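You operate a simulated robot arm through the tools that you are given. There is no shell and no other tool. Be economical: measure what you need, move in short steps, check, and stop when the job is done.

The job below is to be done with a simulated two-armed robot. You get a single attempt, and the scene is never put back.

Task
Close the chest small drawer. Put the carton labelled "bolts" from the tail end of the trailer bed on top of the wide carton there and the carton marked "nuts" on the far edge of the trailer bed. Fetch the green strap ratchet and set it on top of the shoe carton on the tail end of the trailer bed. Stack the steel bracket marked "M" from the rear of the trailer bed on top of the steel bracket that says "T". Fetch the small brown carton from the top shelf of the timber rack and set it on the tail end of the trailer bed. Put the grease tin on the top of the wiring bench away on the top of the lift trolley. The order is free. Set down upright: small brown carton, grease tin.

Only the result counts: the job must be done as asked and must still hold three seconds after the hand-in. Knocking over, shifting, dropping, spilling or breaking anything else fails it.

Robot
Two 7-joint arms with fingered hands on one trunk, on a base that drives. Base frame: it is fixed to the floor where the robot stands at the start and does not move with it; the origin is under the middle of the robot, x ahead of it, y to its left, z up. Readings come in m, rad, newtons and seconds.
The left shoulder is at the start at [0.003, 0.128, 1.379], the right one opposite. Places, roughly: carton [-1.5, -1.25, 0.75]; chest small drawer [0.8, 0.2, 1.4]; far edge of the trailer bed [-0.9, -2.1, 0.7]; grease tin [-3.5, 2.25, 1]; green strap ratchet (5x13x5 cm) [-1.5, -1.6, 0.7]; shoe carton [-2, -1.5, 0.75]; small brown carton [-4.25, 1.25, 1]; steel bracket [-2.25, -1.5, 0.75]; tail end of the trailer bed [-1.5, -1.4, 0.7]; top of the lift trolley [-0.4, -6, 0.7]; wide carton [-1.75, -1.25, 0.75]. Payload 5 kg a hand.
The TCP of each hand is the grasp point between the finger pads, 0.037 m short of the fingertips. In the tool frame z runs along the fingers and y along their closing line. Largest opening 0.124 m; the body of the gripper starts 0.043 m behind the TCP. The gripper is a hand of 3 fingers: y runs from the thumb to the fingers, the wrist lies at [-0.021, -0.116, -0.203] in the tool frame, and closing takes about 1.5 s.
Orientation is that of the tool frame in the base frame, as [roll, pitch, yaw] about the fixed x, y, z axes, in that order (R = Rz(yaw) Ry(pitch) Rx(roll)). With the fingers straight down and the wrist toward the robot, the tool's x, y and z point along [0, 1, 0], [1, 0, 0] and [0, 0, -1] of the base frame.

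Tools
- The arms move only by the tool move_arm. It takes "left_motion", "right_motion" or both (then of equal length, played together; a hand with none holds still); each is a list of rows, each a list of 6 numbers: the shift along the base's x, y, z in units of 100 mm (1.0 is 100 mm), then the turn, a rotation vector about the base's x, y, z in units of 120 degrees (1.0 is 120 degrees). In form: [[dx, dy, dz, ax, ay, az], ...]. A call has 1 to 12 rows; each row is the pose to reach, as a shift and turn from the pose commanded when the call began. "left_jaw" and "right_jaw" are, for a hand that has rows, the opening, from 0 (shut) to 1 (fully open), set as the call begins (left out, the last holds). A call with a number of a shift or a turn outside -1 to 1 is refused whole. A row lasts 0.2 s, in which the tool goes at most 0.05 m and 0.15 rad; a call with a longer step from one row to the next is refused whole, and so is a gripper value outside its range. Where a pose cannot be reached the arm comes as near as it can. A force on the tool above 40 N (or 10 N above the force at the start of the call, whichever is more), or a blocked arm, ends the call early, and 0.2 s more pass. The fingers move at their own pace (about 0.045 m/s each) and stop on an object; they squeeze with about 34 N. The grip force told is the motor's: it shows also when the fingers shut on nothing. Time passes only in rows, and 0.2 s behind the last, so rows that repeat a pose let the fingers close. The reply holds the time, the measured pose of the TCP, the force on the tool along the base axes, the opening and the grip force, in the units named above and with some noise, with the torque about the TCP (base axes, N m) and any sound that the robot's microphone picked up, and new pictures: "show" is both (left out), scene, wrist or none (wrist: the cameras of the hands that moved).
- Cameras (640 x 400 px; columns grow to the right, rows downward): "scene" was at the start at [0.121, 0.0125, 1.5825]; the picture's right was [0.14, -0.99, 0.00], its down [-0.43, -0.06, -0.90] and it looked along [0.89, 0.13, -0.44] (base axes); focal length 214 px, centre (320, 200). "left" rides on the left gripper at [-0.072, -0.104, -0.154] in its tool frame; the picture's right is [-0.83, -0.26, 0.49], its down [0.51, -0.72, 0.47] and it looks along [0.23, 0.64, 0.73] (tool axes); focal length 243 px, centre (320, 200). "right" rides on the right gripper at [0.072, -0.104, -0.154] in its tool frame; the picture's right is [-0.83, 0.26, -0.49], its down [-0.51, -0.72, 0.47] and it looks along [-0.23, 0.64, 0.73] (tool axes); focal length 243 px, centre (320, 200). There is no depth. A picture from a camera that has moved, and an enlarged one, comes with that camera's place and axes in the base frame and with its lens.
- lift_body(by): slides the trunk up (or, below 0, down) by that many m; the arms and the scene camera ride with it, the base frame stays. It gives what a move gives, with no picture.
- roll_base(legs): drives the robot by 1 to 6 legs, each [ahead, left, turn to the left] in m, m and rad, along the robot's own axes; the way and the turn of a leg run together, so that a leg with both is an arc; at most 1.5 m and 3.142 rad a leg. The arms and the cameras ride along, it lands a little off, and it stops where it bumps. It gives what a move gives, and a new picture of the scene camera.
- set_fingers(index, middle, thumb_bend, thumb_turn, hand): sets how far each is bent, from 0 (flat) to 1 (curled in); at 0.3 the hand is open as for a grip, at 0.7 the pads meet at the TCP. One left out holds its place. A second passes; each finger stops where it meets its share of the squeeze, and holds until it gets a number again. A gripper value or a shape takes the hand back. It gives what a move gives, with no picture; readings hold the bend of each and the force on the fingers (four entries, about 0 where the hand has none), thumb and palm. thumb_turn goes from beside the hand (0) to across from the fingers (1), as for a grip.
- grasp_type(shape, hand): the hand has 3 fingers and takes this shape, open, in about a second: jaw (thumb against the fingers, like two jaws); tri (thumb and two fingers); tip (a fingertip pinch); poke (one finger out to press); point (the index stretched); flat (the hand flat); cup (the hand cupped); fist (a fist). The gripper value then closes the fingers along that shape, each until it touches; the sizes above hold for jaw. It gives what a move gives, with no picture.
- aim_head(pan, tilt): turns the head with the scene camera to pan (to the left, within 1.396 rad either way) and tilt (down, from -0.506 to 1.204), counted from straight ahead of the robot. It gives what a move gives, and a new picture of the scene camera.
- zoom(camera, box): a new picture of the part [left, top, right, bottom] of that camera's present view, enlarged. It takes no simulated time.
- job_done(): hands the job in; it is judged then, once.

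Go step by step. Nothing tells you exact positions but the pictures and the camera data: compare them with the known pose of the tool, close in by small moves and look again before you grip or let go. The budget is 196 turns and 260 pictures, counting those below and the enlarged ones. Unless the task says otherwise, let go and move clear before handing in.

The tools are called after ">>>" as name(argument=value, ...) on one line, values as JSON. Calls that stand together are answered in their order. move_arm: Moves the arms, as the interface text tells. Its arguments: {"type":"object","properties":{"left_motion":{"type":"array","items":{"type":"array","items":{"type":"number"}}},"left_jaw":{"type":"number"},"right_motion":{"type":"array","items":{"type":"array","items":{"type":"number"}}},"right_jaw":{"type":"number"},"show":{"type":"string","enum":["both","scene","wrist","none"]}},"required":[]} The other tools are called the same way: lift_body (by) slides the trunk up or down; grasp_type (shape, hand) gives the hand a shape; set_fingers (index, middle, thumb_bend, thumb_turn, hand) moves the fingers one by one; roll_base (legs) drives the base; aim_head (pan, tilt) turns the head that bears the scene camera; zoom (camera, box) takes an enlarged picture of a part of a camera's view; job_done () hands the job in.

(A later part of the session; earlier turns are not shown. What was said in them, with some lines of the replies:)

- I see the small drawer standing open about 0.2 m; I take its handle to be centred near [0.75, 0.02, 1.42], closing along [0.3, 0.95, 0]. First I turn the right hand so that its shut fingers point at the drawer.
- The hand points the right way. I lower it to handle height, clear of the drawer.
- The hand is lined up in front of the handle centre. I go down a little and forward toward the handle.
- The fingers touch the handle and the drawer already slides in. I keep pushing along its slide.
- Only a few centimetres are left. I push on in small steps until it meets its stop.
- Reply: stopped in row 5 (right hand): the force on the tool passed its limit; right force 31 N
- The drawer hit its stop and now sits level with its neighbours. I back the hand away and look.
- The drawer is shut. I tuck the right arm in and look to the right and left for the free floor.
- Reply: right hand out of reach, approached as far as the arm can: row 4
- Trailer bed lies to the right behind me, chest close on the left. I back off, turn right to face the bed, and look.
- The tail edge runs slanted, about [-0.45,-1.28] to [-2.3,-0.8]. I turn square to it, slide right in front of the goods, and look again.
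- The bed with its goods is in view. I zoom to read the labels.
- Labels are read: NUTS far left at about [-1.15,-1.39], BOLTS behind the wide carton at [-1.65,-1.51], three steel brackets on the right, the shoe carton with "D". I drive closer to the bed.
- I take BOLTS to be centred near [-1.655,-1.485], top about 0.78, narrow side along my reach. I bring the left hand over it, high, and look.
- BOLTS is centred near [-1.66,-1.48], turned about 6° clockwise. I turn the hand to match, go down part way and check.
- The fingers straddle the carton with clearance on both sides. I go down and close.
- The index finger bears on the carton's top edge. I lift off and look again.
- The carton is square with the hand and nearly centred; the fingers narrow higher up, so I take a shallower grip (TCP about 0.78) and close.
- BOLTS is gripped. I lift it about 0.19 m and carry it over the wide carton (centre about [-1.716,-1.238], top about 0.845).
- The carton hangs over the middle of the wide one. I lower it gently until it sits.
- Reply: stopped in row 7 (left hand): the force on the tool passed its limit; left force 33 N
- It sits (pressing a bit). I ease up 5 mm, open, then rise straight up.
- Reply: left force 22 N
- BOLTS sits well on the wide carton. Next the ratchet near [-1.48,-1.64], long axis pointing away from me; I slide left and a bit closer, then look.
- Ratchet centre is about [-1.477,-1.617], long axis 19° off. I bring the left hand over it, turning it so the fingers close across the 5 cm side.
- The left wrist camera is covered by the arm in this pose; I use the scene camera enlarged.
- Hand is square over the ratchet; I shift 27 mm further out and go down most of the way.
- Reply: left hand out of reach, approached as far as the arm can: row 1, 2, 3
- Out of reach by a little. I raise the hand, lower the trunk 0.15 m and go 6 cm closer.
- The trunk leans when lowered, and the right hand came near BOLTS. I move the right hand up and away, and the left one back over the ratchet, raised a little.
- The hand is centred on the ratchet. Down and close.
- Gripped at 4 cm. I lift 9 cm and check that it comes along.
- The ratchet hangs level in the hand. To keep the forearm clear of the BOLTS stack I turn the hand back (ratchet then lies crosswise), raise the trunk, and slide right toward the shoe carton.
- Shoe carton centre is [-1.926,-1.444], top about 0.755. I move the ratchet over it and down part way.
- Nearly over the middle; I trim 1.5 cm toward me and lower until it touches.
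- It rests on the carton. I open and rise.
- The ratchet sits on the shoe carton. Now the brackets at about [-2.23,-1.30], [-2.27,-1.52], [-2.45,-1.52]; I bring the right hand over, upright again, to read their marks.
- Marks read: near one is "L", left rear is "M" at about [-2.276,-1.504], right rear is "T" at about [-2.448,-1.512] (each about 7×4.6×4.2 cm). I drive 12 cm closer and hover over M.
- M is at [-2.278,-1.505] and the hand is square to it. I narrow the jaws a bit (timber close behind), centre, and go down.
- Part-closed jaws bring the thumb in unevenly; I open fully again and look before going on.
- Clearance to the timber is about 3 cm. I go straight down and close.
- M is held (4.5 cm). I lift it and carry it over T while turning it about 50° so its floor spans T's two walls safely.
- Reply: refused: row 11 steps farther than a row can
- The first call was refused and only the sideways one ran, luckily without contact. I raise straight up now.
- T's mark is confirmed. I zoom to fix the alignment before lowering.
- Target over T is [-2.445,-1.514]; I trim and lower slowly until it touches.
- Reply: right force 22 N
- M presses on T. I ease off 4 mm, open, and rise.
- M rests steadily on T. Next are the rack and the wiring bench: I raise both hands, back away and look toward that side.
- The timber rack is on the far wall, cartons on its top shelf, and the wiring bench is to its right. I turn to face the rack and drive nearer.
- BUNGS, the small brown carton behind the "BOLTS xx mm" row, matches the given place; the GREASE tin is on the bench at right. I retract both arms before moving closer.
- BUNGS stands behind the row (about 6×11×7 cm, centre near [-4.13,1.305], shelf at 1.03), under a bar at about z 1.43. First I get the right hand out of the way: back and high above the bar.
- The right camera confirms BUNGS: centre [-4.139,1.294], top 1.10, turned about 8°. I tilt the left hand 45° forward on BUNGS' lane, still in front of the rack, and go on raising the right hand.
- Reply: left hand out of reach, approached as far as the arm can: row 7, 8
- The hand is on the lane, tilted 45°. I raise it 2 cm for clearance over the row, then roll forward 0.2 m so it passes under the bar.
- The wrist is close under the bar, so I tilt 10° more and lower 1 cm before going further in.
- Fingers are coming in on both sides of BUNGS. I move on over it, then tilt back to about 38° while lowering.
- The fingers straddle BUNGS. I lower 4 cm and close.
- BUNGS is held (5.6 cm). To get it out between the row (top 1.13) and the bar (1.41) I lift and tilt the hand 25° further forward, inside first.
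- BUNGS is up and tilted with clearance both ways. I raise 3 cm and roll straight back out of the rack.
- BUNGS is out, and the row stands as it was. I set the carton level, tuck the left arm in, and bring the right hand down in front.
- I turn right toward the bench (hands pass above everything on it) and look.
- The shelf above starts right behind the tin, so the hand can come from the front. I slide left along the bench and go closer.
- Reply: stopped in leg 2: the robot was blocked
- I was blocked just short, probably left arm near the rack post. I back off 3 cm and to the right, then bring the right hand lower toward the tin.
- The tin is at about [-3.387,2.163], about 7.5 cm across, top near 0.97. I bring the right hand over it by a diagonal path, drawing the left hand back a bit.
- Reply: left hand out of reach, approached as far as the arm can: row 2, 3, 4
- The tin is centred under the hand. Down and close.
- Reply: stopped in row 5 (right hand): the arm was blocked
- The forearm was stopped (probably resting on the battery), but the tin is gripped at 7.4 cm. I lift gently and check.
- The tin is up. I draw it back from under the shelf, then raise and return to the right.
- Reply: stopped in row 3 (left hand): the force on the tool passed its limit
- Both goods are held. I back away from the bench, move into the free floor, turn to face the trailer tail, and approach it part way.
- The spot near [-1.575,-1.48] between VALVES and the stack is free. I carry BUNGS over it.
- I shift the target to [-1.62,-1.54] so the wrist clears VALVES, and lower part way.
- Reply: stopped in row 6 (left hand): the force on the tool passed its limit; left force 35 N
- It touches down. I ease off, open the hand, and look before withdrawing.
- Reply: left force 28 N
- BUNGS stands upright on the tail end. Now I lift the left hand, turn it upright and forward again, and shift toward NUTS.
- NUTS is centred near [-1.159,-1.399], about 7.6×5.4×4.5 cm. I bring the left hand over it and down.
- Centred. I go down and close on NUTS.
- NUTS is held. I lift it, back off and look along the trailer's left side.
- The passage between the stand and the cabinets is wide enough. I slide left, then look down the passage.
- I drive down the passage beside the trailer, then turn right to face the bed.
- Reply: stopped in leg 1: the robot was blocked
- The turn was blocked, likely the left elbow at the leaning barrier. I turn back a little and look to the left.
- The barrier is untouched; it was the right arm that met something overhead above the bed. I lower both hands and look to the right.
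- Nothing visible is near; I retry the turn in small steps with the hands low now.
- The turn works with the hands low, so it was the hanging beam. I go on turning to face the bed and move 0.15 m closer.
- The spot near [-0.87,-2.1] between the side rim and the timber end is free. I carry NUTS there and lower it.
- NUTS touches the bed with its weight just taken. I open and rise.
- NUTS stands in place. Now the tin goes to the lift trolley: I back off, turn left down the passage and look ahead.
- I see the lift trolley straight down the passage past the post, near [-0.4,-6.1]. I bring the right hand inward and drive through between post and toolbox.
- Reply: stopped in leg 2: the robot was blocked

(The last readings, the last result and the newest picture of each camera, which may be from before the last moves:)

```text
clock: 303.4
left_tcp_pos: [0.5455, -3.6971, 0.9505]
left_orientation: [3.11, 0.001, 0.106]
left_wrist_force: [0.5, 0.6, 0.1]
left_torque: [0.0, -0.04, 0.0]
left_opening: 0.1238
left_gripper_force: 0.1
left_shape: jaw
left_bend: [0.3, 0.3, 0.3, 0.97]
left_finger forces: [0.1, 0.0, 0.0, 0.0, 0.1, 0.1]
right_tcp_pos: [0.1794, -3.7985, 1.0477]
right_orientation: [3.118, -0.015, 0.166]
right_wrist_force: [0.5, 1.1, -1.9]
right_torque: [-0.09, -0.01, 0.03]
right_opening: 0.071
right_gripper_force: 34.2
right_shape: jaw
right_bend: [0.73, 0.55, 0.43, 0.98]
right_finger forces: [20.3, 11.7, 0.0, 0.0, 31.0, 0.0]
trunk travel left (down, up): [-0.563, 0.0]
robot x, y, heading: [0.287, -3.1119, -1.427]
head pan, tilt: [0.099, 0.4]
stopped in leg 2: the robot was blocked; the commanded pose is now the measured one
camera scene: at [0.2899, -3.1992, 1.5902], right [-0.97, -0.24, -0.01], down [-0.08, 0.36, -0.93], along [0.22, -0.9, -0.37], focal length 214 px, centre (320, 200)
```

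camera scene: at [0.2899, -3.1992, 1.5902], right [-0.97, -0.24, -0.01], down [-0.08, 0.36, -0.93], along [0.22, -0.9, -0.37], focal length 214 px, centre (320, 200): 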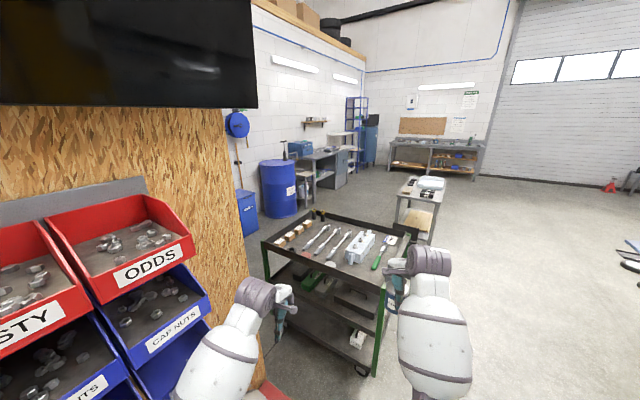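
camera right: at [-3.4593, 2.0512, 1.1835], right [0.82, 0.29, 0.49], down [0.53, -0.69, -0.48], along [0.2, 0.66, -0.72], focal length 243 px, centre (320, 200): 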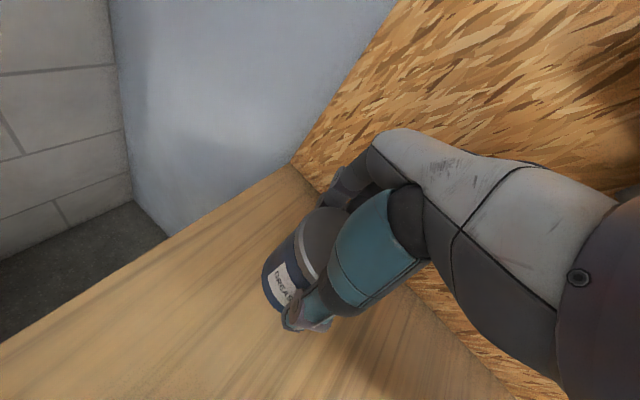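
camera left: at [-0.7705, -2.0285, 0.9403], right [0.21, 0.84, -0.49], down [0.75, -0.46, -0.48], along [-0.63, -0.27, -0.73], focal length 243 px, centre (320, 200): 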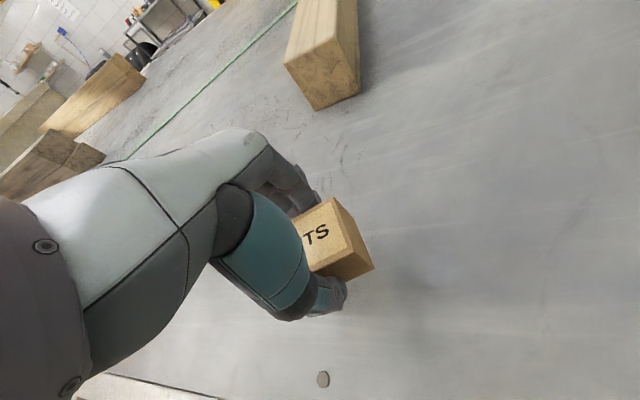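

Blocked near the bins on the left. I back off slightly, shift right, then straighten.

>>> roll_base(legs=[[-0.04, 0, 0], [0, -0.1, 0]])

>>> aim_head(pan=0.9, tilt=0.6)

>>> aim_head(pan=-0.7, tilt=0.6)

```text
clock: 305.1
left_tcp_pos: [0.469, -3.6864, 0.9293]
left_orientation: [3.137, 0.015, 0.117]
left_wrist_force: [-0.6, 0.5, -0.3]
left_torque: [0.0, 0.01, 0.0]
left_opening: 0.1241
left_gripper_force: 0.1
left_shape: jaw
left_bend: [0.3, 0.3, 0.3, 0.97]
left_finger forces: [0.0, 0.0, 0.0, 0.1, 0.0, 0.1]
right_tcp_pos: [0.0977, -3.7908, 1.0313]
right_orientation: [-3.141, -0.001, 0.166]
right_wrist_force: [-0.4, 0.3, -4.4]
right_torque: [-0.05, -0.01, -0.01]
right_opening: 0.0709
right_gripper_force: 34.2
right_shape: jaw
right_bend: [0.73, 0.55, 0.43, 0.98]
right_finger forces: [20.4, 11.9, 0.1, 0.0, 30.7, 0.0]
trunk travel left (down, up): [-0.563, 0.0]
robot x, y, heading: [0.1836, -3.087, -1.433]
head pan, tilt: [0.099, 0.4]
camera scene: at [0.2172, -3.2033, 1.5871], right [-0.97, -0.24, 0.0], down [-0.09, 0.38, -0.92], along [0.22, -0.89, -0.39], focal length 214 px, centre (320, 200)
```

scene: 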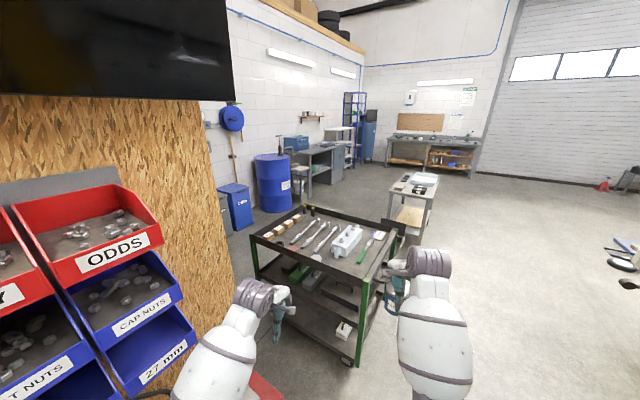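

```text
clock: 306.2
left_tcp_pos: [0.4691, -3.6871, 0.9296]
left_orientation: [3.139, 0.015, 0.119]
left_wrist_force: [0.8, -0.5, 0.0]
left_torque: [0.03, 0.01, -0.03]
left_opening: 0.124
left_gripper_force: 0.1
left_shape: jaw
left_bend: [0.3, 0.3, 0.3, 0.97]
left_finger forces: [0.1, 0.0, 0.0, 0.1, 0.0, 0.1]
right_tcp_pos: [0.0958, -3.7905, 1.0315]
right_orientation: [3.142, -0.001, 0.168]
right_wrist_force: [-0.3, -1.4, -4.1]
right_torque: [-0.04, -0.05, -0.01]
right_opening: 0.071
right_gripper_force: 34.0
right_shape: jaw
right_bend: [0.73, 0.55, 0.43, 0.98]
right_finger forces: [20.4, 11.8, 0.0, 0.1, 30.7, 0.1]
trunk travel left (down, up): [-0.563, 0.0]
robot x, y, heading: [0.1837, -3.0883, -1.43]
head pan, tilt: [0.901, 0.6]
camera scene: at [0.2692, -3.1579, 1.569], right [-0.51, -0.86, 0.0], down [-0.49, 0.29, -0.83], along [0.71, -0.42, -0.57], focal length 214 px, centre (320, 200)
```

scene: 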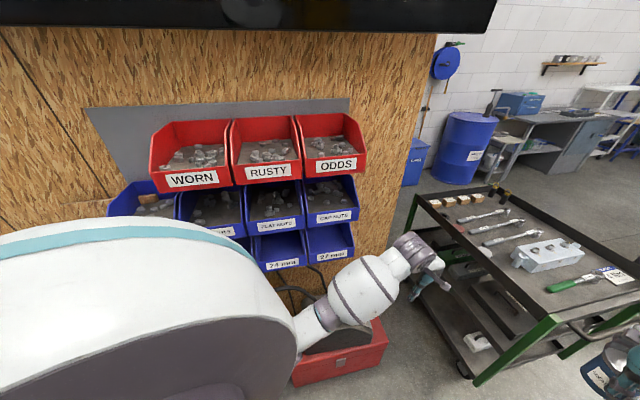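

```text
clock: 307.9
left_tcp_pos: [0.469, -3.6862, 0.9289]
left_orientation: [3.139, 0.011, 0.117]
left_wrist_force: [0.3, -1.4, 0.1]
left_torque: [-0.04, -0.01, -0.01]
left_opening: 0.1241
left_gripper_force: 0.0
left_shape: jaw
left_bend: [0.3, 0.3, 0.3, 0.97]
left_finger forces: [0.0, 0.0, 0.0, 0.1, 0.0, 0.1]
right_tcp_pos: [0.096, -3.7913, 1.0318]
right_orientation: [-3.14, -0.001, 0.168]
right_wrist_force: [0.3, 0.0, -4.3]
right_torque: [-0.02, -0.01, 0.01]
right_opening: 0.0712
right_gripper_force: 33.9
right_shape: jaw
right_bend: [0.73, 0.55, 0.43, 0.98]
right_finger forces: [20.4, 11.8, 0.1, 0.1, 30.8, 0.0]
trunk travel left (down, up): [-0.563, 0.0]
robot x, y, heading: [0.184, -3.0847, -1.43]
head pan, tilt: [-0.7, 0.6]
camera scene: at [0.1458, -3.1881, 1.569], right [-0.85, 0.53, 0.0], down [0.3, 0.48, -0.82], along [-0.44, -0.7, -0.57], focal length 214 px, centre (320, 200)
```

scene: 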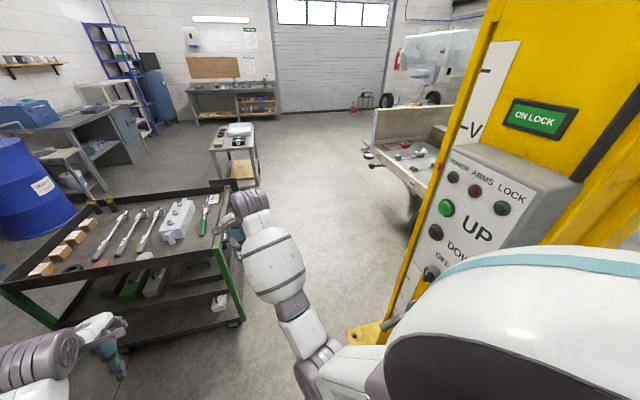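

Post is close on the right, bins on the left, but the way ahead is free. I raise the left hand, turn right a little and drive on past the cart.

>>> move_arm(left_motion=[[0, 0, 0.4, 0, 0, 0], [-0.3, 0, 0.8, 0, 0, 0], [-0.5, 0, 1, 0, 0, 0]], show="none")

>>> roll_base(legs=[[0, 0, -0.35], [0.5, 0, 0]])

```text
clock: 308.6
left_tcp_pos: [0.418, -3.6878, 1.0305]
left_orientation: [3.138, 0.011, 0.117]
left_wrist_force: [0.6, -0.6, -0.3]
left_torque: [-0.03, -0.02, -0.03]
left_opening: 0.124
left_gripper_force: 0.0
left_shape: jaw
left_bend: [0.3, 0.3, 0.3, 0.97]
left_finger forces: [0.0, 0.0, 0.0, 0.0, 0.0, 0.0]
right_tcp_pos: [0.0945, -3.7899, 1.0306]
right_orientation: [-3.14, -0.003, 0.166]
right_wrist_force: [-0.3, -0.2, -4.2]
right_torque: [-0.01, -0.03, -0.03]
right_opening: 0.0708
right_gripper_force: 33.9
right_shape: jaw
right_bend: [0.73, 0.55, 0.43, 0.98]
right_finger forces: [20.3, 11.8, 0.0, 0.1, 30.7, 0.0]
trunk travel left (down, up): [-0.563, 0.0]
robot x, y, heading: [0.1828, -3.0866, -1.434]
head pan, tilt: [-0.7, 0.6]
```

```text
clock: 312.7
left_tcp_pos: [0.092, -4.2227, 1.0309]
left_orientation: [3.139, 0.013, -0.234]
left_wrist_force: [-0.4, 0.8, 0.4]
left_torque: [-0.02, -0.04, 0.0]
left_opening: 0.1237
left_gripper_force: 0.0
left_shape: jaw
left_bend: [0.3, 0.3, 0.3, 0.97]
left_finger forces: [0.1, 0.0, 0.0, 0.0, 0.0, 0.0]
right_tcp_pos: [-0.2477, -4.2081, 1.0324]
right_orientation: [-3.141, -0.001, -0.183]
right_wrist_force: [-0.2, 0.5, -3.3]
right_torque: [-0.04, 0.01, 0.01]
right_opening: 0.0708
right_gripper_force: 33.4
right_shape: jaw
right_bend: [0.73, 0.55, 0.43, 0.98]
right_finger forces: [20.0, 11.5, 0.0, 0.0, 30.2, 0.0]
trunk travel left (down, up): [-0.563, 0.0]
robot x, y, heading: [0.0814, -3.5776, -1.779]
head pan, tilt: [-0.7, 0.6]
camera scene: at [0.0081, -3.6578, 1.5691], right [-0.61, 0.79, 0.0], down [0.45, 0.35, -0.83], along [-0.65, -0.51, -0.56], focal length 214 px, centre (320, 200)
```

scene: 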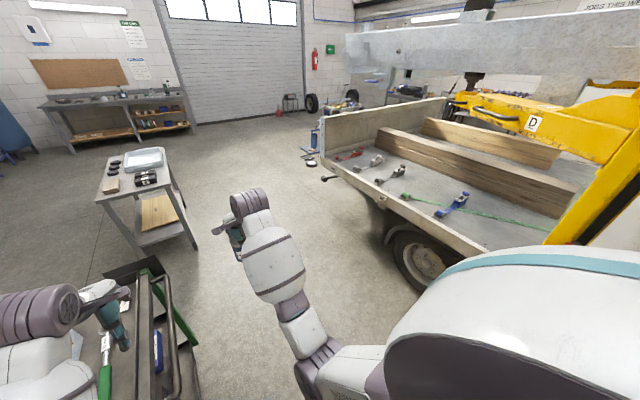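

>>> roll_base(legs=[[0.25, 0, 0], [0, -0.33, 0], [0.5, 0, 0.2]])

>>> aim_head(pan=0, tilt=0.6)

```text
clock: 318.8
left_tcp_pos: [-0.208, -4.8743, 1.0296]
left_orientation: [3.137, 0.013, -0.033]
left_wrist_force: [0.7, 0.6, 0.0]
left_torque: [-0.01, 0.01, -0.02]
left_opening: 0.124
left_gripper_force: 0.0
left_shape: jaw
left_bend: [0.3, 0.3, 0.3, 0.97]
left_finger forces: [0.1, 0.0, 0.0, 0.1, 0.1, 0.1]
right_tcp_pos: [-0.5431, -4.926, 1.0307]
right_orientation: [-3.141, -0.002, 0.019]
right_wrist_force: [0.3, 0.0, -3.7]
right_torque: [-0.06, 0.0, -0.01]
right_opening: 0.0708
right_gripper_force: 34.3
right_shape: jaw
right_bend: [0.73, 0.55, 0.43, 0.98]
right_finger forces: [20.1, 11.5, 0.0, 0.0, 30.1, 0.0]
trunk travel left (down, up): [-0.563, 0.0]
robot x, y, heading: [-0.3493, -4.2458, -1.583]
head pan, tilt: [-0.7, 0.6]
camera scene: at [-0.4025, -4.3378, 1.5691], right [-0.76, 0.65, 0.0], down [0.37, 0.43, -0.83], along [-0.54, -0.63, -0.56], focal length 214 px, centre (320, 200)
```

scene: 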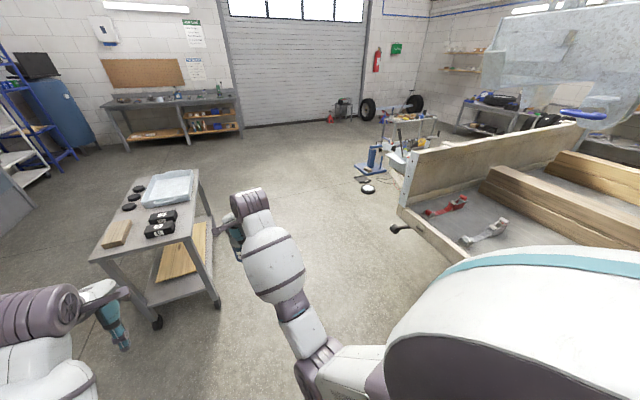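

```text
clock: 319.9
left_tcp_pos: [-0.2074, -4.8741, 1.0294]
left_orientation: [3.138, 0.012, -0.035]
left_wrist_force: [-0.6, -0.2, 0.5]
left_torque: [0.01, 0.0, -0.04]
left_opening: 0.1238
left_gripper_force: 0.0
left_shape: jaw
left_bend: [0.3, 0.3, 0.3, 0.97]
left_finger forces: [0.0, 0.0, 0.1, 0.0, 0.0, 0.1]
right_tcp_pos: [-0.5424, -4.9268, 1.0324]
right_orientation: [-3.139, -0.002, 0.018]
right_wrist_force: [0.4, 0.8, -3.7]
right_torque: [-0.05, 0.01, -0.01]
right_opening: 0.0711
right_gripper_force: 34.3
right_shape: jaw
right_bend: [0.73, 0.55, 0.43, 0.98]
right_finger forces: [20.1, 11.5, 0.0, 0.1, 30.0, 0.0]
trunk travel left (down, up): [-0.563, 0.0]
robot x, y, heading: [-0.3519, -4.245, -1.583]
head pan, tilt: [0.0, 0.6]
camera scene: at [-0.3458, -4.36, 1.569], right [-1.0, 0.01, 0.0], down [0.01, 0.56, -0.83], along [-0.01, -0.82, -0.56], focal length 214 px, centre (320, 200)
```

scene: 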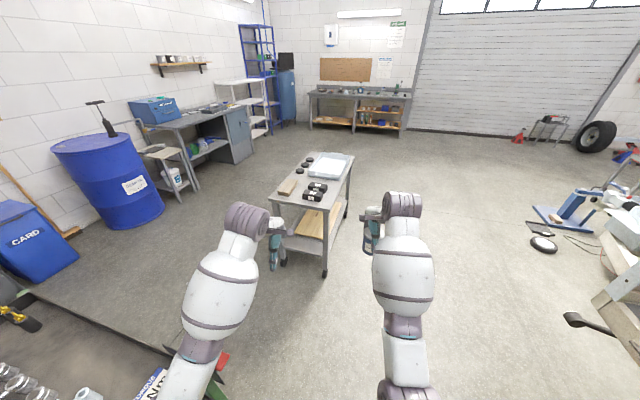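

The trolley table is ahead with goods on it; the near right corner looks free. I drive 0.55 m closer and look down.

>>> roll_base(legs=[[0.55, 0, 0]])

>>> aim_head(pan=0, tilt=0.85)

>>> zoom(camera="scene", box=[220, 90, 440, 260])

```text
clock: 323.1
left_tcp_pos: [-0.2117, -5.4237, 1.0309]
left_orientation: [3.139, 0.011, -0.033]
left_wrist_force: [-0.2, -0.7, 0.9]
left_torque: [-0.01, 0.01, 0.01]
left_opening: 0.1239
left_gripper_force: 0.0
left_shape: jaw
left_bend: [0.3, 0.3, 0.3, 0.97]
left_finger forces: [0.0, 0.1, 0.1, 0.0, 0.1, 0.0]
right_tcp_pos: [-0.5483, -5.4777, 1.0315]
right_orientation: [3.14, -0.003, 0.019]
right_wrist_force: [-0.6, -0.6, -3.8]
right_torque: [-0.01, -0.04, 0.02]
right_opening: 0.0712
right_gripper_force: 34.1
right_shape: jaw
right_bend: [0.73, 0.55, 0.43, 0.98]
right_finger forces: [20.0, 11.5, 0.1, 0.1, 30.1, 0.1]
trunk travel left (down, up): [-0.563, 0.0]
robot x, y, heading: [-0.3536, -4.7945, -1.587]
head pan, tilt: [0.0, 0.6]
camera scene: at [-0.3512, -4.9095, 1.5691], right [-1.0, 0.01, 0.0], down [0.01, 0.56, -0.83], along [-0.01, -0.83, -0.56], focal length 214 px, centre (320, 200)
```

scene: 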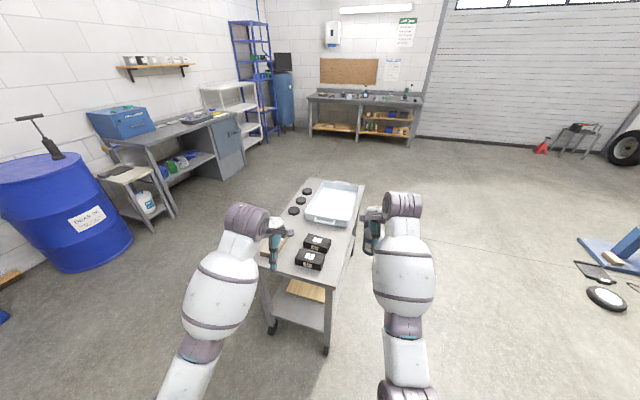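

```text
clock: 323.8
left_tcp_pos: [-0.213, -5.4246, 1.0299]
left_orientation: [3.137, 0.013, -0.033]
left_wrist_force: [-0.4, 0.2, -0.1]
left_torque: [-0.01, 0.01, 0.0]
left_opening: 0.1239
left_gripper_force: 0.0
left_shape: jaw
left_bend: [0.3, 0.3, 0.3, 0.97]
left_finger forces: [0.0, 0.0, 0.0, 0.0, 0.1, 0.0]
right_tcp_pos: [-0.5487, -5.479, 1.0304]
right_orientation: [-3.141, -0.001, 0.019]
right_wrist_force: [0.0, -0.7, -4.1]
right_torque: [-0.01, 0.03, 0.01]
right_opening: 0.071
right_gripper_force: 34.4
right_shape: jaw
right_bend: [0.73, 0.55, 0.43, 0.98]
right_finger forces: [20.1, 11.5, 0.0, 0.0, 30.0, 0.0]
trunk travel left (down, up): [-0.563, 0.0]
robot x, y, heading: [-0.3522, -4.795, -1.582]
head pan, tilt: [0.0, 0.85]
camera scene: at [-0.3511, -4.9009, 1.5481], right [-1.0, 0.01, 0.0], down [0.01, 0.75, -0.66], along [-0.01, -0.66, -0.75], focal length 214 px, centre (320, 200)
```

scene: 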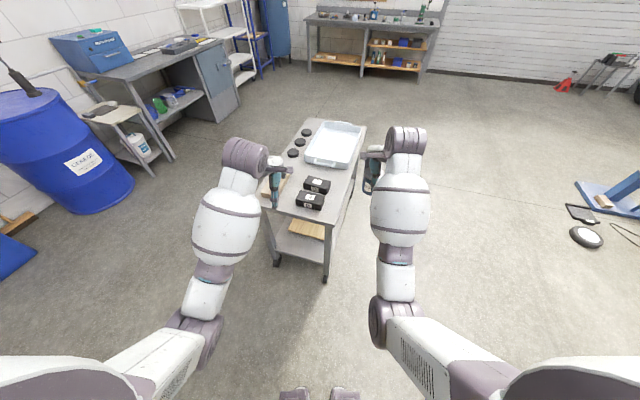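

```text
2.35 times, centred on (330, 175) of scene
camera zoom: at [-0.3511, -4.9009, 1.5481], right [-1.0, 0.01, 0.0], down [0.01, 0.75, -0.66], along [-0.01, -0.66, -0.75], focal length 505 px, centre (296, 259)
```

zoom: 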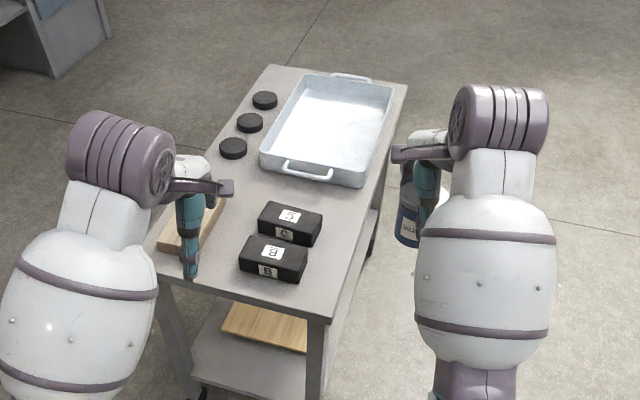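

The table top is at about z 0.71. A free patch lies by its right edge between the black box and the tray, at about [-0.456,-5.793]. I move 0.25 m closer and bring the tin over it.

>>> roll_base(legs=[[0.25, 0, 0]])

>>> move_arm(right_motion=[[0.2, -0.1, 0, 0, 0, 0], [0.4, -0.2, 0, 0, 0, 0], [0.6, -0.3, 0, 0, 0, 0], [0.6, -0.3, 0, 0, 0, 0]])

>>> zoom(camera="scene", box=[220, 130, 440, 300])

```text
clock: 325.6
left_tcp_pos: [-0.2143, -5.6694, 1.0293]
left_orientation: [3.137, 0.013, -0.034]
left_wrist_force: [-0.5, 0.3, 0.2]
left_torque: [0.02, 0.03, -0.01]
left_opening: 0.1238
left_gripper_force: 0.1
left_shape: jaw
left_bend: [0.3, 0.3, 0.3, 0.97]
left_finger forces: [0.0, 0.1, 0.1, 0.0, 0.1, 0.1]
right_tcp_pos: [-0.5485, -5.7225, 1.033]
right_orientation: [-3.142, -0.002, 0.019]
right_wrist_force: [-0.6, 0.6, -4.1]
right_torque: [-0.05, 0.02, 0.0]
right_opening: 0.071
right_gripper_force: 33.3
right_shape: jaw
right_bend: [0.73, 0.55, 0.43, 0.98]
right_finger forces: [20.0, 11.5, 0.1, 0.0, 30.1, 0.0]
trunk travel left (down, up): [-0.563, 0.0]
robot x, y, heading: [-0.3545, -5.0408, -1.583]
head pan, tilt: [0.0, 0.85]
camera scene: at [-0.3532, -5.1452, 1.5483], right [-1.0, 0.01, 0.0], down [0.01, 0.75, -0.66], along [-0.01, -0.66, -0.75], focal length 214 px, centre (320, 200)
```

scene: 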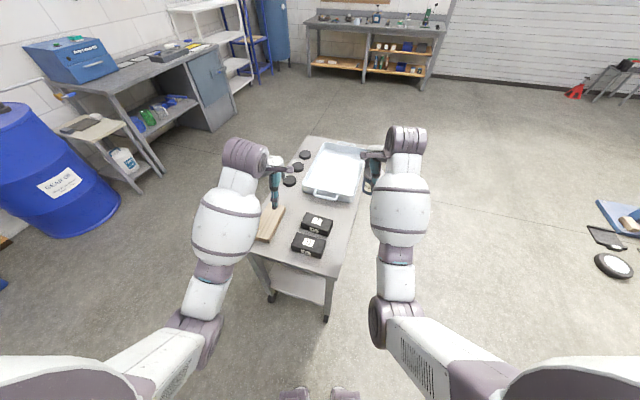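

```text
clock: 326.6
left_tcp_pos: [-0.2148, -5.6704, 1.0296]
left_orientation: [3.137, 0.012, -0.033]
left_wrist_force: [-0.7, 0.4, 0.6]
left_torque: [-0.04, 0.03, 0.01]
left_opening: 0.1241
left_gripper_force: 0.0
left_shape: jaw
left_bend: [0.3, 0.3, 0.3, 0.97]
left_finger forces: [0.1, 0.0, 0.1, 0.0, 0.1, 0.0]
right_tcp_pos: [-0.4904, -5.7543, 1.032]
right_orientation: [-3.14, -0.001, 0.018]
right_wrist_force: [0.3, -0.7, -4.4]
right_torque: [-0.06, 0.02, 0.04]
right_opening: 0.0712
right_gripper_force: 34.3
right_shape: jaw
right_bend: [0.73, 0.55, 0.43, 0.98]
right_finger forces: [20.0, 11.5, 0.0, 0.0, 30.0, 0.0]
trunk travel left (down, up): [-0.563, 0.0]
robot x, y, heading: [-0.355, -5.0402, -1.579]
head pan, tilt: [0.0, 0.85]
camera scene: at [-0.3535, -5.1464, 1.5482], right [-1.0, 0.01, 0.0], down [0.01, 0.75, -0.66], along [-0.01, -0.66, -0.75], focal length 214 px, centre (320, 200)
camera right: at [-0.4194, -5.6486, 1.186], right [-0.83, -0.28, 0.49], down [-0.52, 0.71, -0.47], along [-0.22, -0.64, -0.73], focal length 243 px, centre (320, 200)
```

scene: 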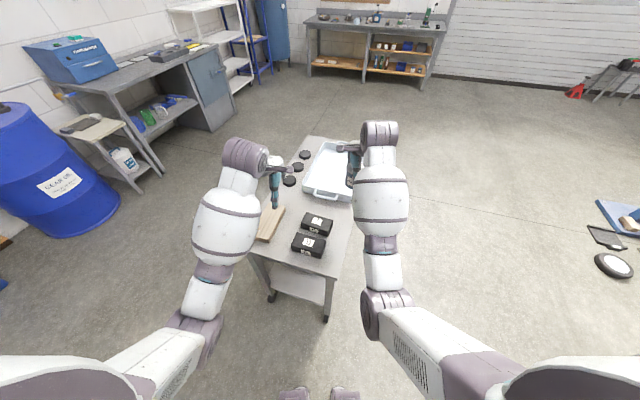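
right: 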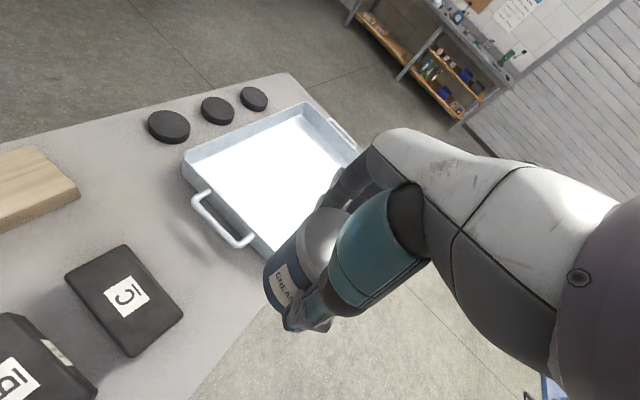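

```text
2.35 times, centred on (330, 215) of scene
camera zoom: at [-0.3535, -5.1464, 1.5482], right [-1.0, 0.01, 0.0], down [0.01, 0.75, -0.66], along [-0.01, -0.66, -0.75], focal length 505 px, centre (296, 165)
```

zoom: 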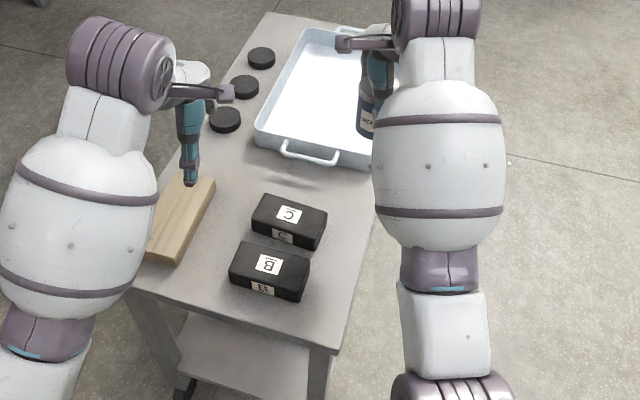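

The wrist view shows room: tin target [-0.475,-5.757], clear of the tray handle and box C. I lower it there.

>>> move_arm(right_motion=[[0.15, -0.02, -0.3, 0, 0, 0], [0.15, -0.02, -0.6, 0, 0, 0], [0.15, -0.02, -0.9, 0, 0, 0], [0.15, -0.02, -1, 0, 0, 0]], show="none")

>>> move_arm(right_motion=[[0, 0, -0.3, 0, 0, 0], [0, 0, -0.6, 0, 0, 0], [0, 0, -0.9, 0, 0, 0], [0, 0, -0.9, 0, 0, 0]], show="wrist")

>>> zoom(camera="scene", box=[280, 130, 420, 260])

```text
clock: 327.6
left_tcp_pos: [-0.2138, -5.6711, 1.0294]
left_orientation: [3.139, 0.014, -0.031]
left_wrist_force: [-0.7, -0.7, -0.4]
left_torque: [-0.01, 0.0, 0.03]
left_opening: 0.124
left_gripper_force: 0.1
left_shape: jaw
left_bend: [0.3, 0.3, 0.3, 0.97]
left_finger forces: [0.0, 0.0, 0.0, 0.0, 0.1, 0.0]
right_tcp_pos: [-0.4735, -5.7562, 0.9301]
right_orientation: [-3.139, -0.002, 0.019]
right_wrist_force: [-0.1, 0.2, -4.0]
right_torque: [-0.02, -0.06, -0.01]
right_opening: 0.0709
right_gripper_force: 34.1
right_shape: jaw
right_bend: [0.73, 0.55, 0.43, 0.98]
right_finger forces: [20.1, 11.6, 0.0, 0.0, 30.0, 0.0]
trunk travel left (down, up): [-0.563, 0.0]
robot x, y, heading: [-0.3537, -5.0407, -1.583]
head pan, tilt: [0.0, 0.85]
```

```text
clock: 328.6
left_tcp_pos: [-0.2145, -5.6713, 1.0305]
left_orientation: [3.137, 0.015, -0.032]
left_wrist_force: [0.7, -0.3, 0.6]
left_torque: [0.01, -0.03, -0.01]
left_opening: 0.1241
left_gripper_force: 0.0
left_shape: jaw
left_bend: [0.3, 0.3, 0.3, 0.97]
left_finger forces: [0.1, 0.1, 0.0, 0.1, 0.1, 0.1]
right_tcp_pos: [-0.4742, -5.7561, 0.8398]
right_orientation: [-3.14, 0.0, 0.019]
right_wrist_force: [-0.4, 0.3, -4.2]
right_torque: [-0.04, 0.0, 0.02]
right_opening: 0.071
right_gripper_force: 33.8
right_shape: jaw
right_bend: [0.73, 0.55, 0.43, 0.98]
right_finger forces: [20.0, 11.4, 0.1, 0.0, 29.8, 0.1]
trunk travel left (down, up): [-0.563, 0.0]
robot x, y, heading: [-0.3583, -5.0442, -1.583]
head pan, tilt: [0.0, 0.85]
camera right: at [-0.4043, -5.6509, 0.9952], right [-0.83, -0.28, 0.49], down [-0.52, 0.71, -0.47], along [-0.22, -0.64, -0.73], focal length 243 px, centre (320, 200)
```

right: 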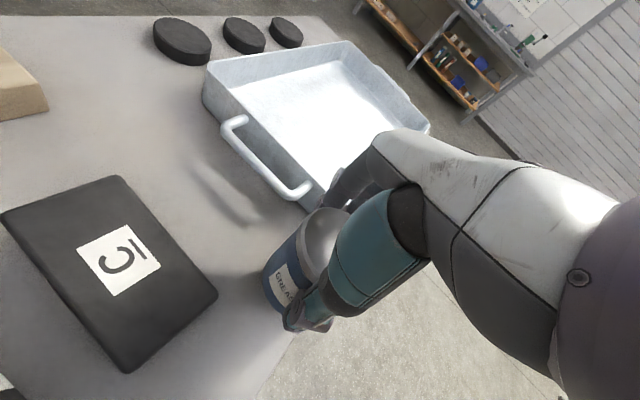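

```text
3.08 times, centred on (350, 195) of scene
camera zoom: at [-0.3531, -5.1468, 1.5482], right [-1.0, 0.01, 0.0], down [0.01, 0.75, -0.66], along [-0.01, -0.66, -0.75], focal length 660 px, centre (228, 215)
```

zoom: 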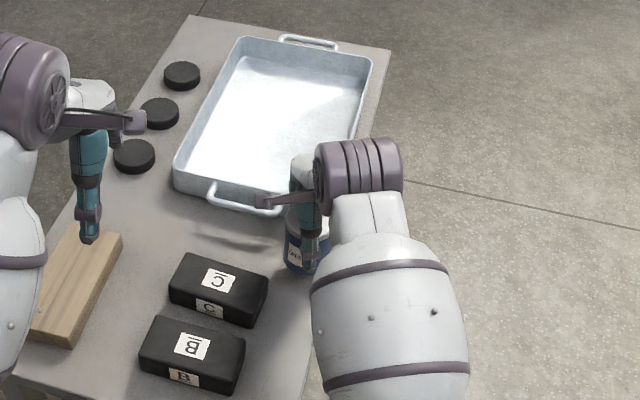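

>>> move_arm(right_motion=[[0.07, 0, -0.2, 0, 0, 0], [0.07, 0, -0.33, 0, 0, 0], [0.07, 0, -0.39, 0, 0, 0], [0.07, 0, -0.43, 0, 0, 0], [0.07, 0, -0.46, 0, 0, 0], [0.07, 0, -0.49, 0, 0, 0], [0.07, 0, -0.52, 0, 0, 0]], show="none")

```text
clock: 329.7
left_tcp_pos: [-0.2134, -5.6679, 1.0329]
left_orientation: [3.135, 0.013, -0.034]
left_wrist_force: [-0.5, -0.3, 0.4]
left_torque: [0.01, 0.0, -0.01]
left_opening: 0.1237
left_gripper_force: 0.0
left_shape: jaw
left_bend: [0.3, 0.3, 0.3, 0.97]
left_finger forces: [0.0, 0.0, 0.0, 0.0, 0.1, 0.1]
right_tcp_pos: [-0.4666, -5.7587, 0.8108]
right_orientation: [3.121, -0.005, 0.018]
right_wrist_force: [-0.8, 11.1, 33.2]
right_torque: [0.01, 0.06, -0.04]
right_opening: 0.0712
right_gripper_force: 34.2
right_shape: jaw
right_bend: [0.74, 0.56, 0.43, 0.98]
right_finger forces: [20.0, 11.9, 0.1, 0.1, 43.8, 0.0]
trunk travel left (down, up): [-0.563, 0.0]
robot x, y, heading: [-0.3562, -5.0435, -1.579]
head pan, tilt: [0.0, 0.85]
stopped in row 5 (right hand): the force on the tool passed its limit (the readings are from after the stop); the commanded pose is now the measured one
```

The tin stands on the table. I ease off, check, and release.

>>> move_arm(right_motion=[[0, 0, 0.03, 0, 0, 0], [0, 0, 0.03, 0, 0, 0]], show="wrist")

```text
clock: 330.3
left_tcp_pos: [-0.2146, -5.668, 1.0325]
left_orientation: [3.135, 0.014, -0.031]
left_wrist_force: [-0.9, 0.7, 0.2]
left_torque: [0.0, 0.01, 0.02]
left_opening: 0.124
left_gripper_force: 0.2
left_shape: jaw
left_bend: [0.3, 0.3, 0.3, 0.97]
left_finger forces: [0.0, 0.0, 0.0, 0.0, 0.0, 0.0]
right_tcp_pos: [-0.4661, -5.7567, 0.8107]
right_orientation: [3.128, -0.001, 0.019]
right_wrist_force: [-0.4, 0.2, 32.1]
right_torque: [-0.76, -0.01, 0.0]
right_opening: 0.0713
right_gripper_force: 33.9
right_shape: jaw
right_bend: [0.74, 0.55, 0.43, 0.98]
right_finger forces: [24.1, 14.3, 0.0, 0.0, 39.4, 0.0]
trunk travel left (down, up): [-0.563, 0.0]
robot x, y, heading: [-0.3514, -5.0403, -1.578]
head pan, tilt: [0.0, 0.85]
camera right: at [-0.3966, -5.6505, 0.9633], right [-0.83, -0.27, 0.49], down [-0.52, 0.7, -0.48], along [-0.22, -0.66, -0.72], focal length 243 px, centre (320, 200)
```

right: 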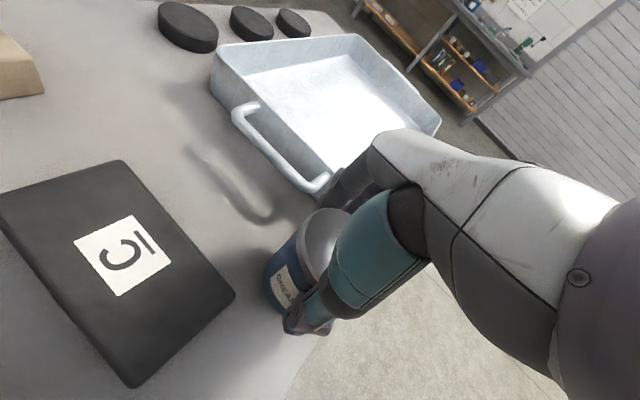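

>>> move_arm(right_motion=[[0, 0, 0.04, 0, 0, 0], [0, 0, 0.04, 0, 0, 0]], show="none")

```text
clock: 330.9
left_tcp_pos: [-0.2135, -5.6695, 1.0309]
left_orientation: [3.137, 0.015, -0.03]
left_wrist_force: [-0.1, 0.8, 0.4]
left_torque: [0.01, -0.01, 0.0]
left_opening: 0.124
left_gripper_force: 0.0
left_shape: jaw
left_bend: [0.3, 0.3, 0.3, 0.97]
left_finger forces: [0.0, 0.0, 0.0, 0.0, 0.0, 0.1]
right_tcp_pos: [-0.467, -5.7582, 0.8109]
right_orientation: [3.133, -0.003, 0.02]
right_wrist_force: [0.6, -4.2, 22.9]
right_torque: [-0.95, -0.01, 0.03]
right_opening: 0.0717
right_gripper_force: 34.1
right_shape: jaw
right_bend: [0.74, 0.55, 0.43, 0.98]
right_finger forces: [25.0, 14.7, 0.1, 0.0, 35.2, 0.0]
trunk travel left (down, up): [-0.563, 0.0]
robot x, y, heading: [-0.3544, -5.0384, -1.58]
head pan, tilt: [0.0, 0.85]
```

>>> move_arm(right_motion=[[0, 0, 0.06, 0, 0, 0], [0, 0, 0.06, 0, 0, 0]], show="none")

>>> move_arm(right_motion=[[0, 0, 0, 0, 0, 0], [0, 0, 0, 0, 0, 0], [0, 0, 0, 0, 0, 0], [0, 0, 0, 0, 0, 0], [0, 0, 0, 0, 0, 0], [0, 0, 0, 0, 0, 0], [0, 0, 0, 0, 0, 0]], right_jaw=1, show="wrist")

```text
clock: 331.5
left_tcp_pos: [-0.2138, -5.6701, 1.0282]
left_orientation: [3.14, 0.014, -0.031]
left_wrist_force: [0.3, 0.9, -0.6]
left_torque: [0.02, 0.02, 0.0]
left_opening: 0.1241
left_gripper_force: 0.0
left_shape: jaw
left_bend: [0.3, 0.3, 0.3, 0.97]
left_finger forces: [0.0, 0.0, 0.0, 0.0, 0.1, 0.0]
right_tcp_pos: [-0.4658, -5.7559, 0.8126]
right_orientation: [3.14, -0.004, 0.02]
right_wrist_force: [1.4, -2.1, 2.0]
right_torque: [-0.31, -0.04, 0.0]
right_opening: 0.0721
right_gripper_force: 34.5
right_shape: jaw
right_bend: [0.74, 0.55, 0.43, 0.98]
right_finger forces: [22.1, 12.1, 0.0, 0.0, 31.1, 0.1]
trunk travel left (down, up): [-0.563, 0.0]
robot x, y, heading: [-0.3608, -5.0438, -1.576]
head pan, tilt: [0.0, 0.85]
```

```text
clock: 333.1
left_tcp_pos: [-0.2134, -5.6695, 1.0302]
left_orientation: [3.137, 0.014, -0.032]
left_wrist_force: [0.1, -0.2, -0.5]
left_torque: [-0.01, -0.02, 0.03]
left_opening: 0.1239
left_gripper_force: 0.1
left_shape: jaw
left_bend: [0.3, 0.3, 0.3, 0.97]
left_finger forces: [0.1, 0.0, 0.1, 0.1, 0.1, 0.1]
right_tcp_pos: [-0.4669, -5.7587, 0.8159]
right_orientation: [3.135, -0.003, 0.019]
right_wrist_force: [1.0, 2.8, 0.4]
right_torque: [0.06, -0.04, 0.02]
right_opening: 0.1225
right_gripper_force: 0.0
right_shape: jaw
right_bend: [0.3, 0.32, 0.3, 0.98]
right_finger forces: [0.0, 3.1, 0.0, 0.1, 0.0, 0.1]
trunk travel left (down, up): [-0.563, 0.0]
robot x, y, heading: [-0.3559, -5.0388, -1.579]
head pan, tilt: [0.0, 0.85]
camera right: at [-0.3972, -5.6516, 0.9697], right [-0.83, -0.27, 0.49], down [-0.52, 0.71, -0.48], along [-0.22, -0.65, -0.73], focal length 243 px, centre (320, 200)
```

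right: 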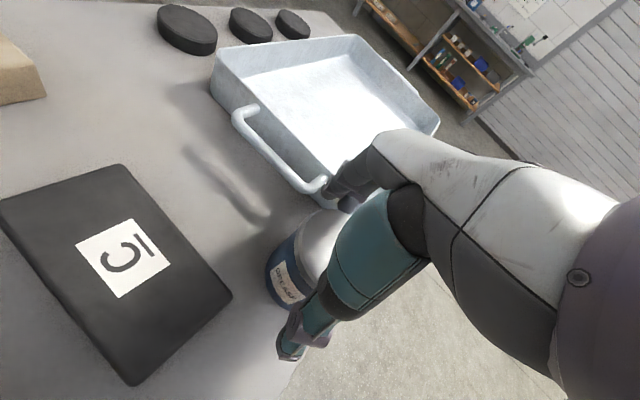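

The tin stands; one far finger just touches the tray. I shift 8 mm back and rise straight up.

>>> move_arm(right_motion=[[0, 0.08, 0, 0, 0, 0], [0, 0.08, 0.2, 0, 0, 0], [0, 0.08, 0.5, 0, 0, 0], [0, 0.08, 0.8, 0, 0, 0], [0, 0.08, 1, 0, 0, 0]], show="wrist")

>>> move_arm(right_motion=[[0, 0, 0.4, 0, 0, 0], [-0.3, 0.3, 0.7, 0, 0, 0], [-0.6, 0.6, 0.9, 0, 0, 0], [-0.8, 0.9, 1, 0, 0, 0]], show="none")

>>> zoom(camera="scene", box=[260, 120, 420, 260])

```text
clock: 334.3
left_tcp_pos: [-0.2143, -5.6706, 1.031]
left_orientation: [3.137, 0.014, -0.032]
left_wrist_force: [-0.4, 0.0, -0.1]
left_torque: [0.02, -0.01, 0.05]
left_opening: 0.1241
left_gripper_force: 0.2
left_shape: jaw
left_bend: [0.3, 0.3, 0.3, 0.97]
left_finger forces: [0.1, 0.1, 0.1, 0.1, 0.1, 0.1]
right_tcp_pos: [-0.4673, -5.7502, 0.9162]
right_orientation: [3.135, -0.002, 0.018]
right_wrist_force: [-0.2, 0.8, -0.2]
right_torque: [0.0, -0.04, 0.01]
right_opening: 0.1235
right_gripper_force: 0.1
right_shape: jaw
right_bend: [0.3, 0.3, 0.3, 0.98]
right_finger forces: [0.0, 0.0, 0.0, 0.1, 0.0, 0.0]
trunk travel left (down, up): [-0.563, 0.0]
robot x, y, heading: [-0.3556, -5.0405, -1.58]
head pan, tilt: [0.0, 0.85]
camera right: at [-0.3975, -5.6441, 1.0699], right [-0.83, -0.27, 0.49], down [-0.52, 0.71, -0.48], along [-0.22, -0.65, -0.73], focal length 243 px, centre (320, 200)
```

right: 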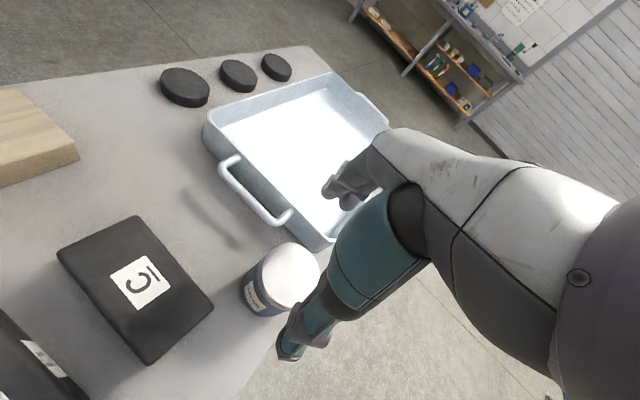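

```text
refused: row 2 steps farther than a row can; nothing moved
```

```text
2.86 times, centred on (340, 190) of scene
camera zoom: at [-0.353, -5.1464, 1.5482], right [-1.0, 0.01, 0.0], down [0.01, 0.75, -0.66], along [-0.01, -0.66, -0.75], focal length 613 px, centre (263, 229)
```

zoom: 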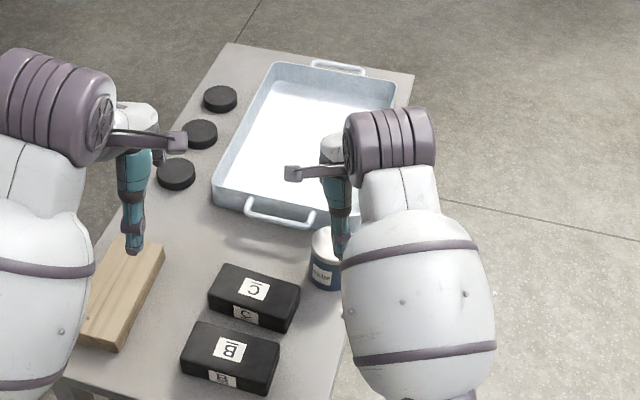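

The tin stands upright on the trolley top, everything else in place. I raise the right hand and back away.

>>> move_arm(right_motion=[[0, 0, 0.4, 0, 0, 0], [0, 0, 0.8, 0, 0, 0], [0, 0, 1, 0, 0, 0]], show="none")

>>> roll_base(legs=[[-0.3, 0, 0]])

>>> zoom(camera="scene", box=[240, 80, 400, 220])

```text
clock: 335.1
left_tcp_pos: [-0.2129, -5.671, 1.0304]
left_orientation: [3.138, 0.012, -0.033]
left_wrist_force: [-0.9, 0.4, -0.3]
left_torque: [0.01, 0.04, -0.03]
left_opening: 0.1242
left_gripper_force: 0.0
left_shape: jaw
left_bend: [0.3, 0.3, 0.3, 0.97]
left_finger forces: [0.0, 0.0, 0.1, 0.0, 0.1, 0.0]
right_tcp_pos: [-0.4653, -5.7498, 1.0151]
right_orientation: [3.137, -0.004, 0.02]
right_wrist_force: [0.7, -0.6, 0.0]
right_torque: [-0.04, -0.02, 0.01]
right_opening: 0.1234
right_gripper_force: 0.1
right_shape: jaw
right_bend: [0.3, 0.3, 0.3, 0.98]
right_finger forces: [0.0, 0.0, 0.0, 0.0, 0.1, 0.1]
trunk travel left (down, up): [-0.563, 0.0]
robot x, y, heading: [-0.355, -5.04, -1.583]
head pan, tilt: [0.0, 0.85]
```

```text
clock: 337.1
left_tcp_pos: [-0.2096, -5.3744, 1.0301]
left_orientation: [3.139, 0.014, -0.029]
left_wrist_force: [0.2, 0.2, 0.6]
left_torque: [-0.02, 0.01, 0.01]
left_opening: 0.1241
left_gripper_force: 0.1
left_shape: jaw
left_bend: [0.3, 0.3, 0.3, 0.97]
left_finger forces: [0.0, 0.0, 0.0, 0.0, 0.0, 0.1]
right_tcp_pos: [-0.4625, -5.4553, 1.0147]
right_orientation: [3.134, -0.004, 0.023]
right_wrist_force: [0.1, 0.4, 0.1]
right_torque: [0.05, 0.01, 0.0]
right_opening: 0.1238
right_gripper_force: 0.1
right_shape: jaw
right_bend: [0.3, 0.3, 0.3, 0.98]
right_finger forces: [0.0, 0.0, 0.0, 0.0, 0.0, 0.0]
trunk travel left (down, up): [-0.563, 0.0]
robot x, y, heading: [-0.3523, -4.7425, -1.574]
head pan, tilt: [0.0, 0.85]
camera scene: at [-0.3507, -4.8507, 1.548], right [-1.0, 0.01, 0.0], down [0.0, 0.75, -0.66], along [0.0, -0.66, -0.75], focal length 214 px, centre (320, 200)
```

scene: 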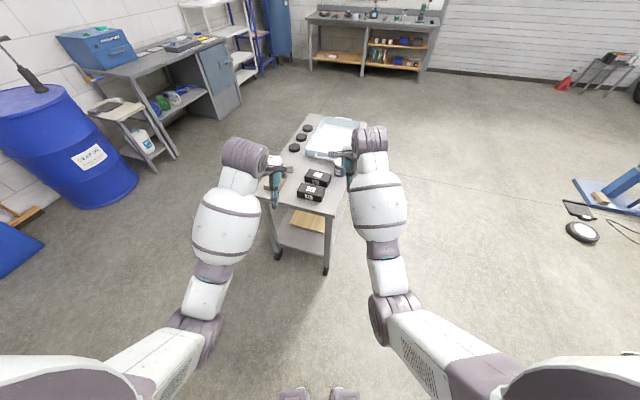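

```text
2.86 times, centred on (320, 150) of scene
camera zoom: at [-0.3507, -4.8507, 1.548], right [-1.0, 0.01, 0.0], down [0.0, 0.75, -0.66], along [0.0, -0.66, -0.75], focal length 613 px, centre (320, 343)
```

zoom: 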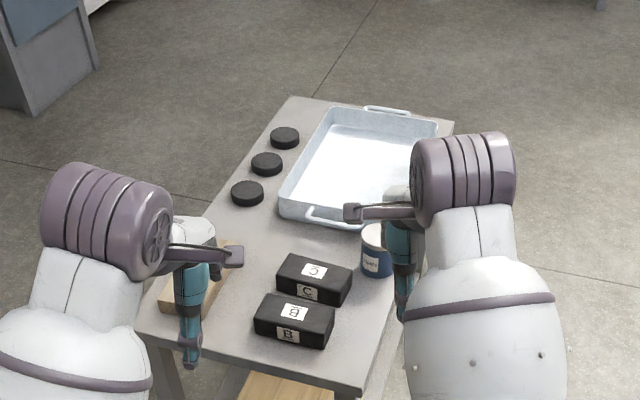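

The tin stands clear and upright on the trolley, and both hands are empty and away. All the tasks are done, so I hand the job in.

>>> job_done()

```text
The job is handed in.
```

I handed the job in with every part of the task done as far as the pictures show; I have no verdict on it yet.

- **Drawer:** the small chest drawer is pushed to its stop, level with its neighbours.
- **"Bolts" carton:** it sits on top of the wide carton.
- **"Nuts" carton:** it stands at about [-0.87, -2.1] on the bed. I took that strip by the left rim to be the "far edge".
- **Green strap ratchet:** it lies crosswise on the shoe carton.
- **Bracket "M":** it rests on bracket "T", turned about 50° so it spans both walls.
- **Small brown carton:** I took this to be the one marked "BUNGS", behind the bolt boxes on the top shelf. It stands upright on the tail end.
- **Grease tin:** it stands upright on the lift trolley, between the black box and the tray.

There were a few light contacts on the way:
- The "bolts" carton was pressed once on its top edge before I re-gripped it.
- An arm was stopped at the battery on the wiring bench, by the part hanging over the trailer, and near the bins by the passage.
- My right arm brushed the left hand while it held the carton.
- A finger touched the tray on the trolley.

Nothing looked moved in the pictures I took after these, but I did not go back to check each spot closely.
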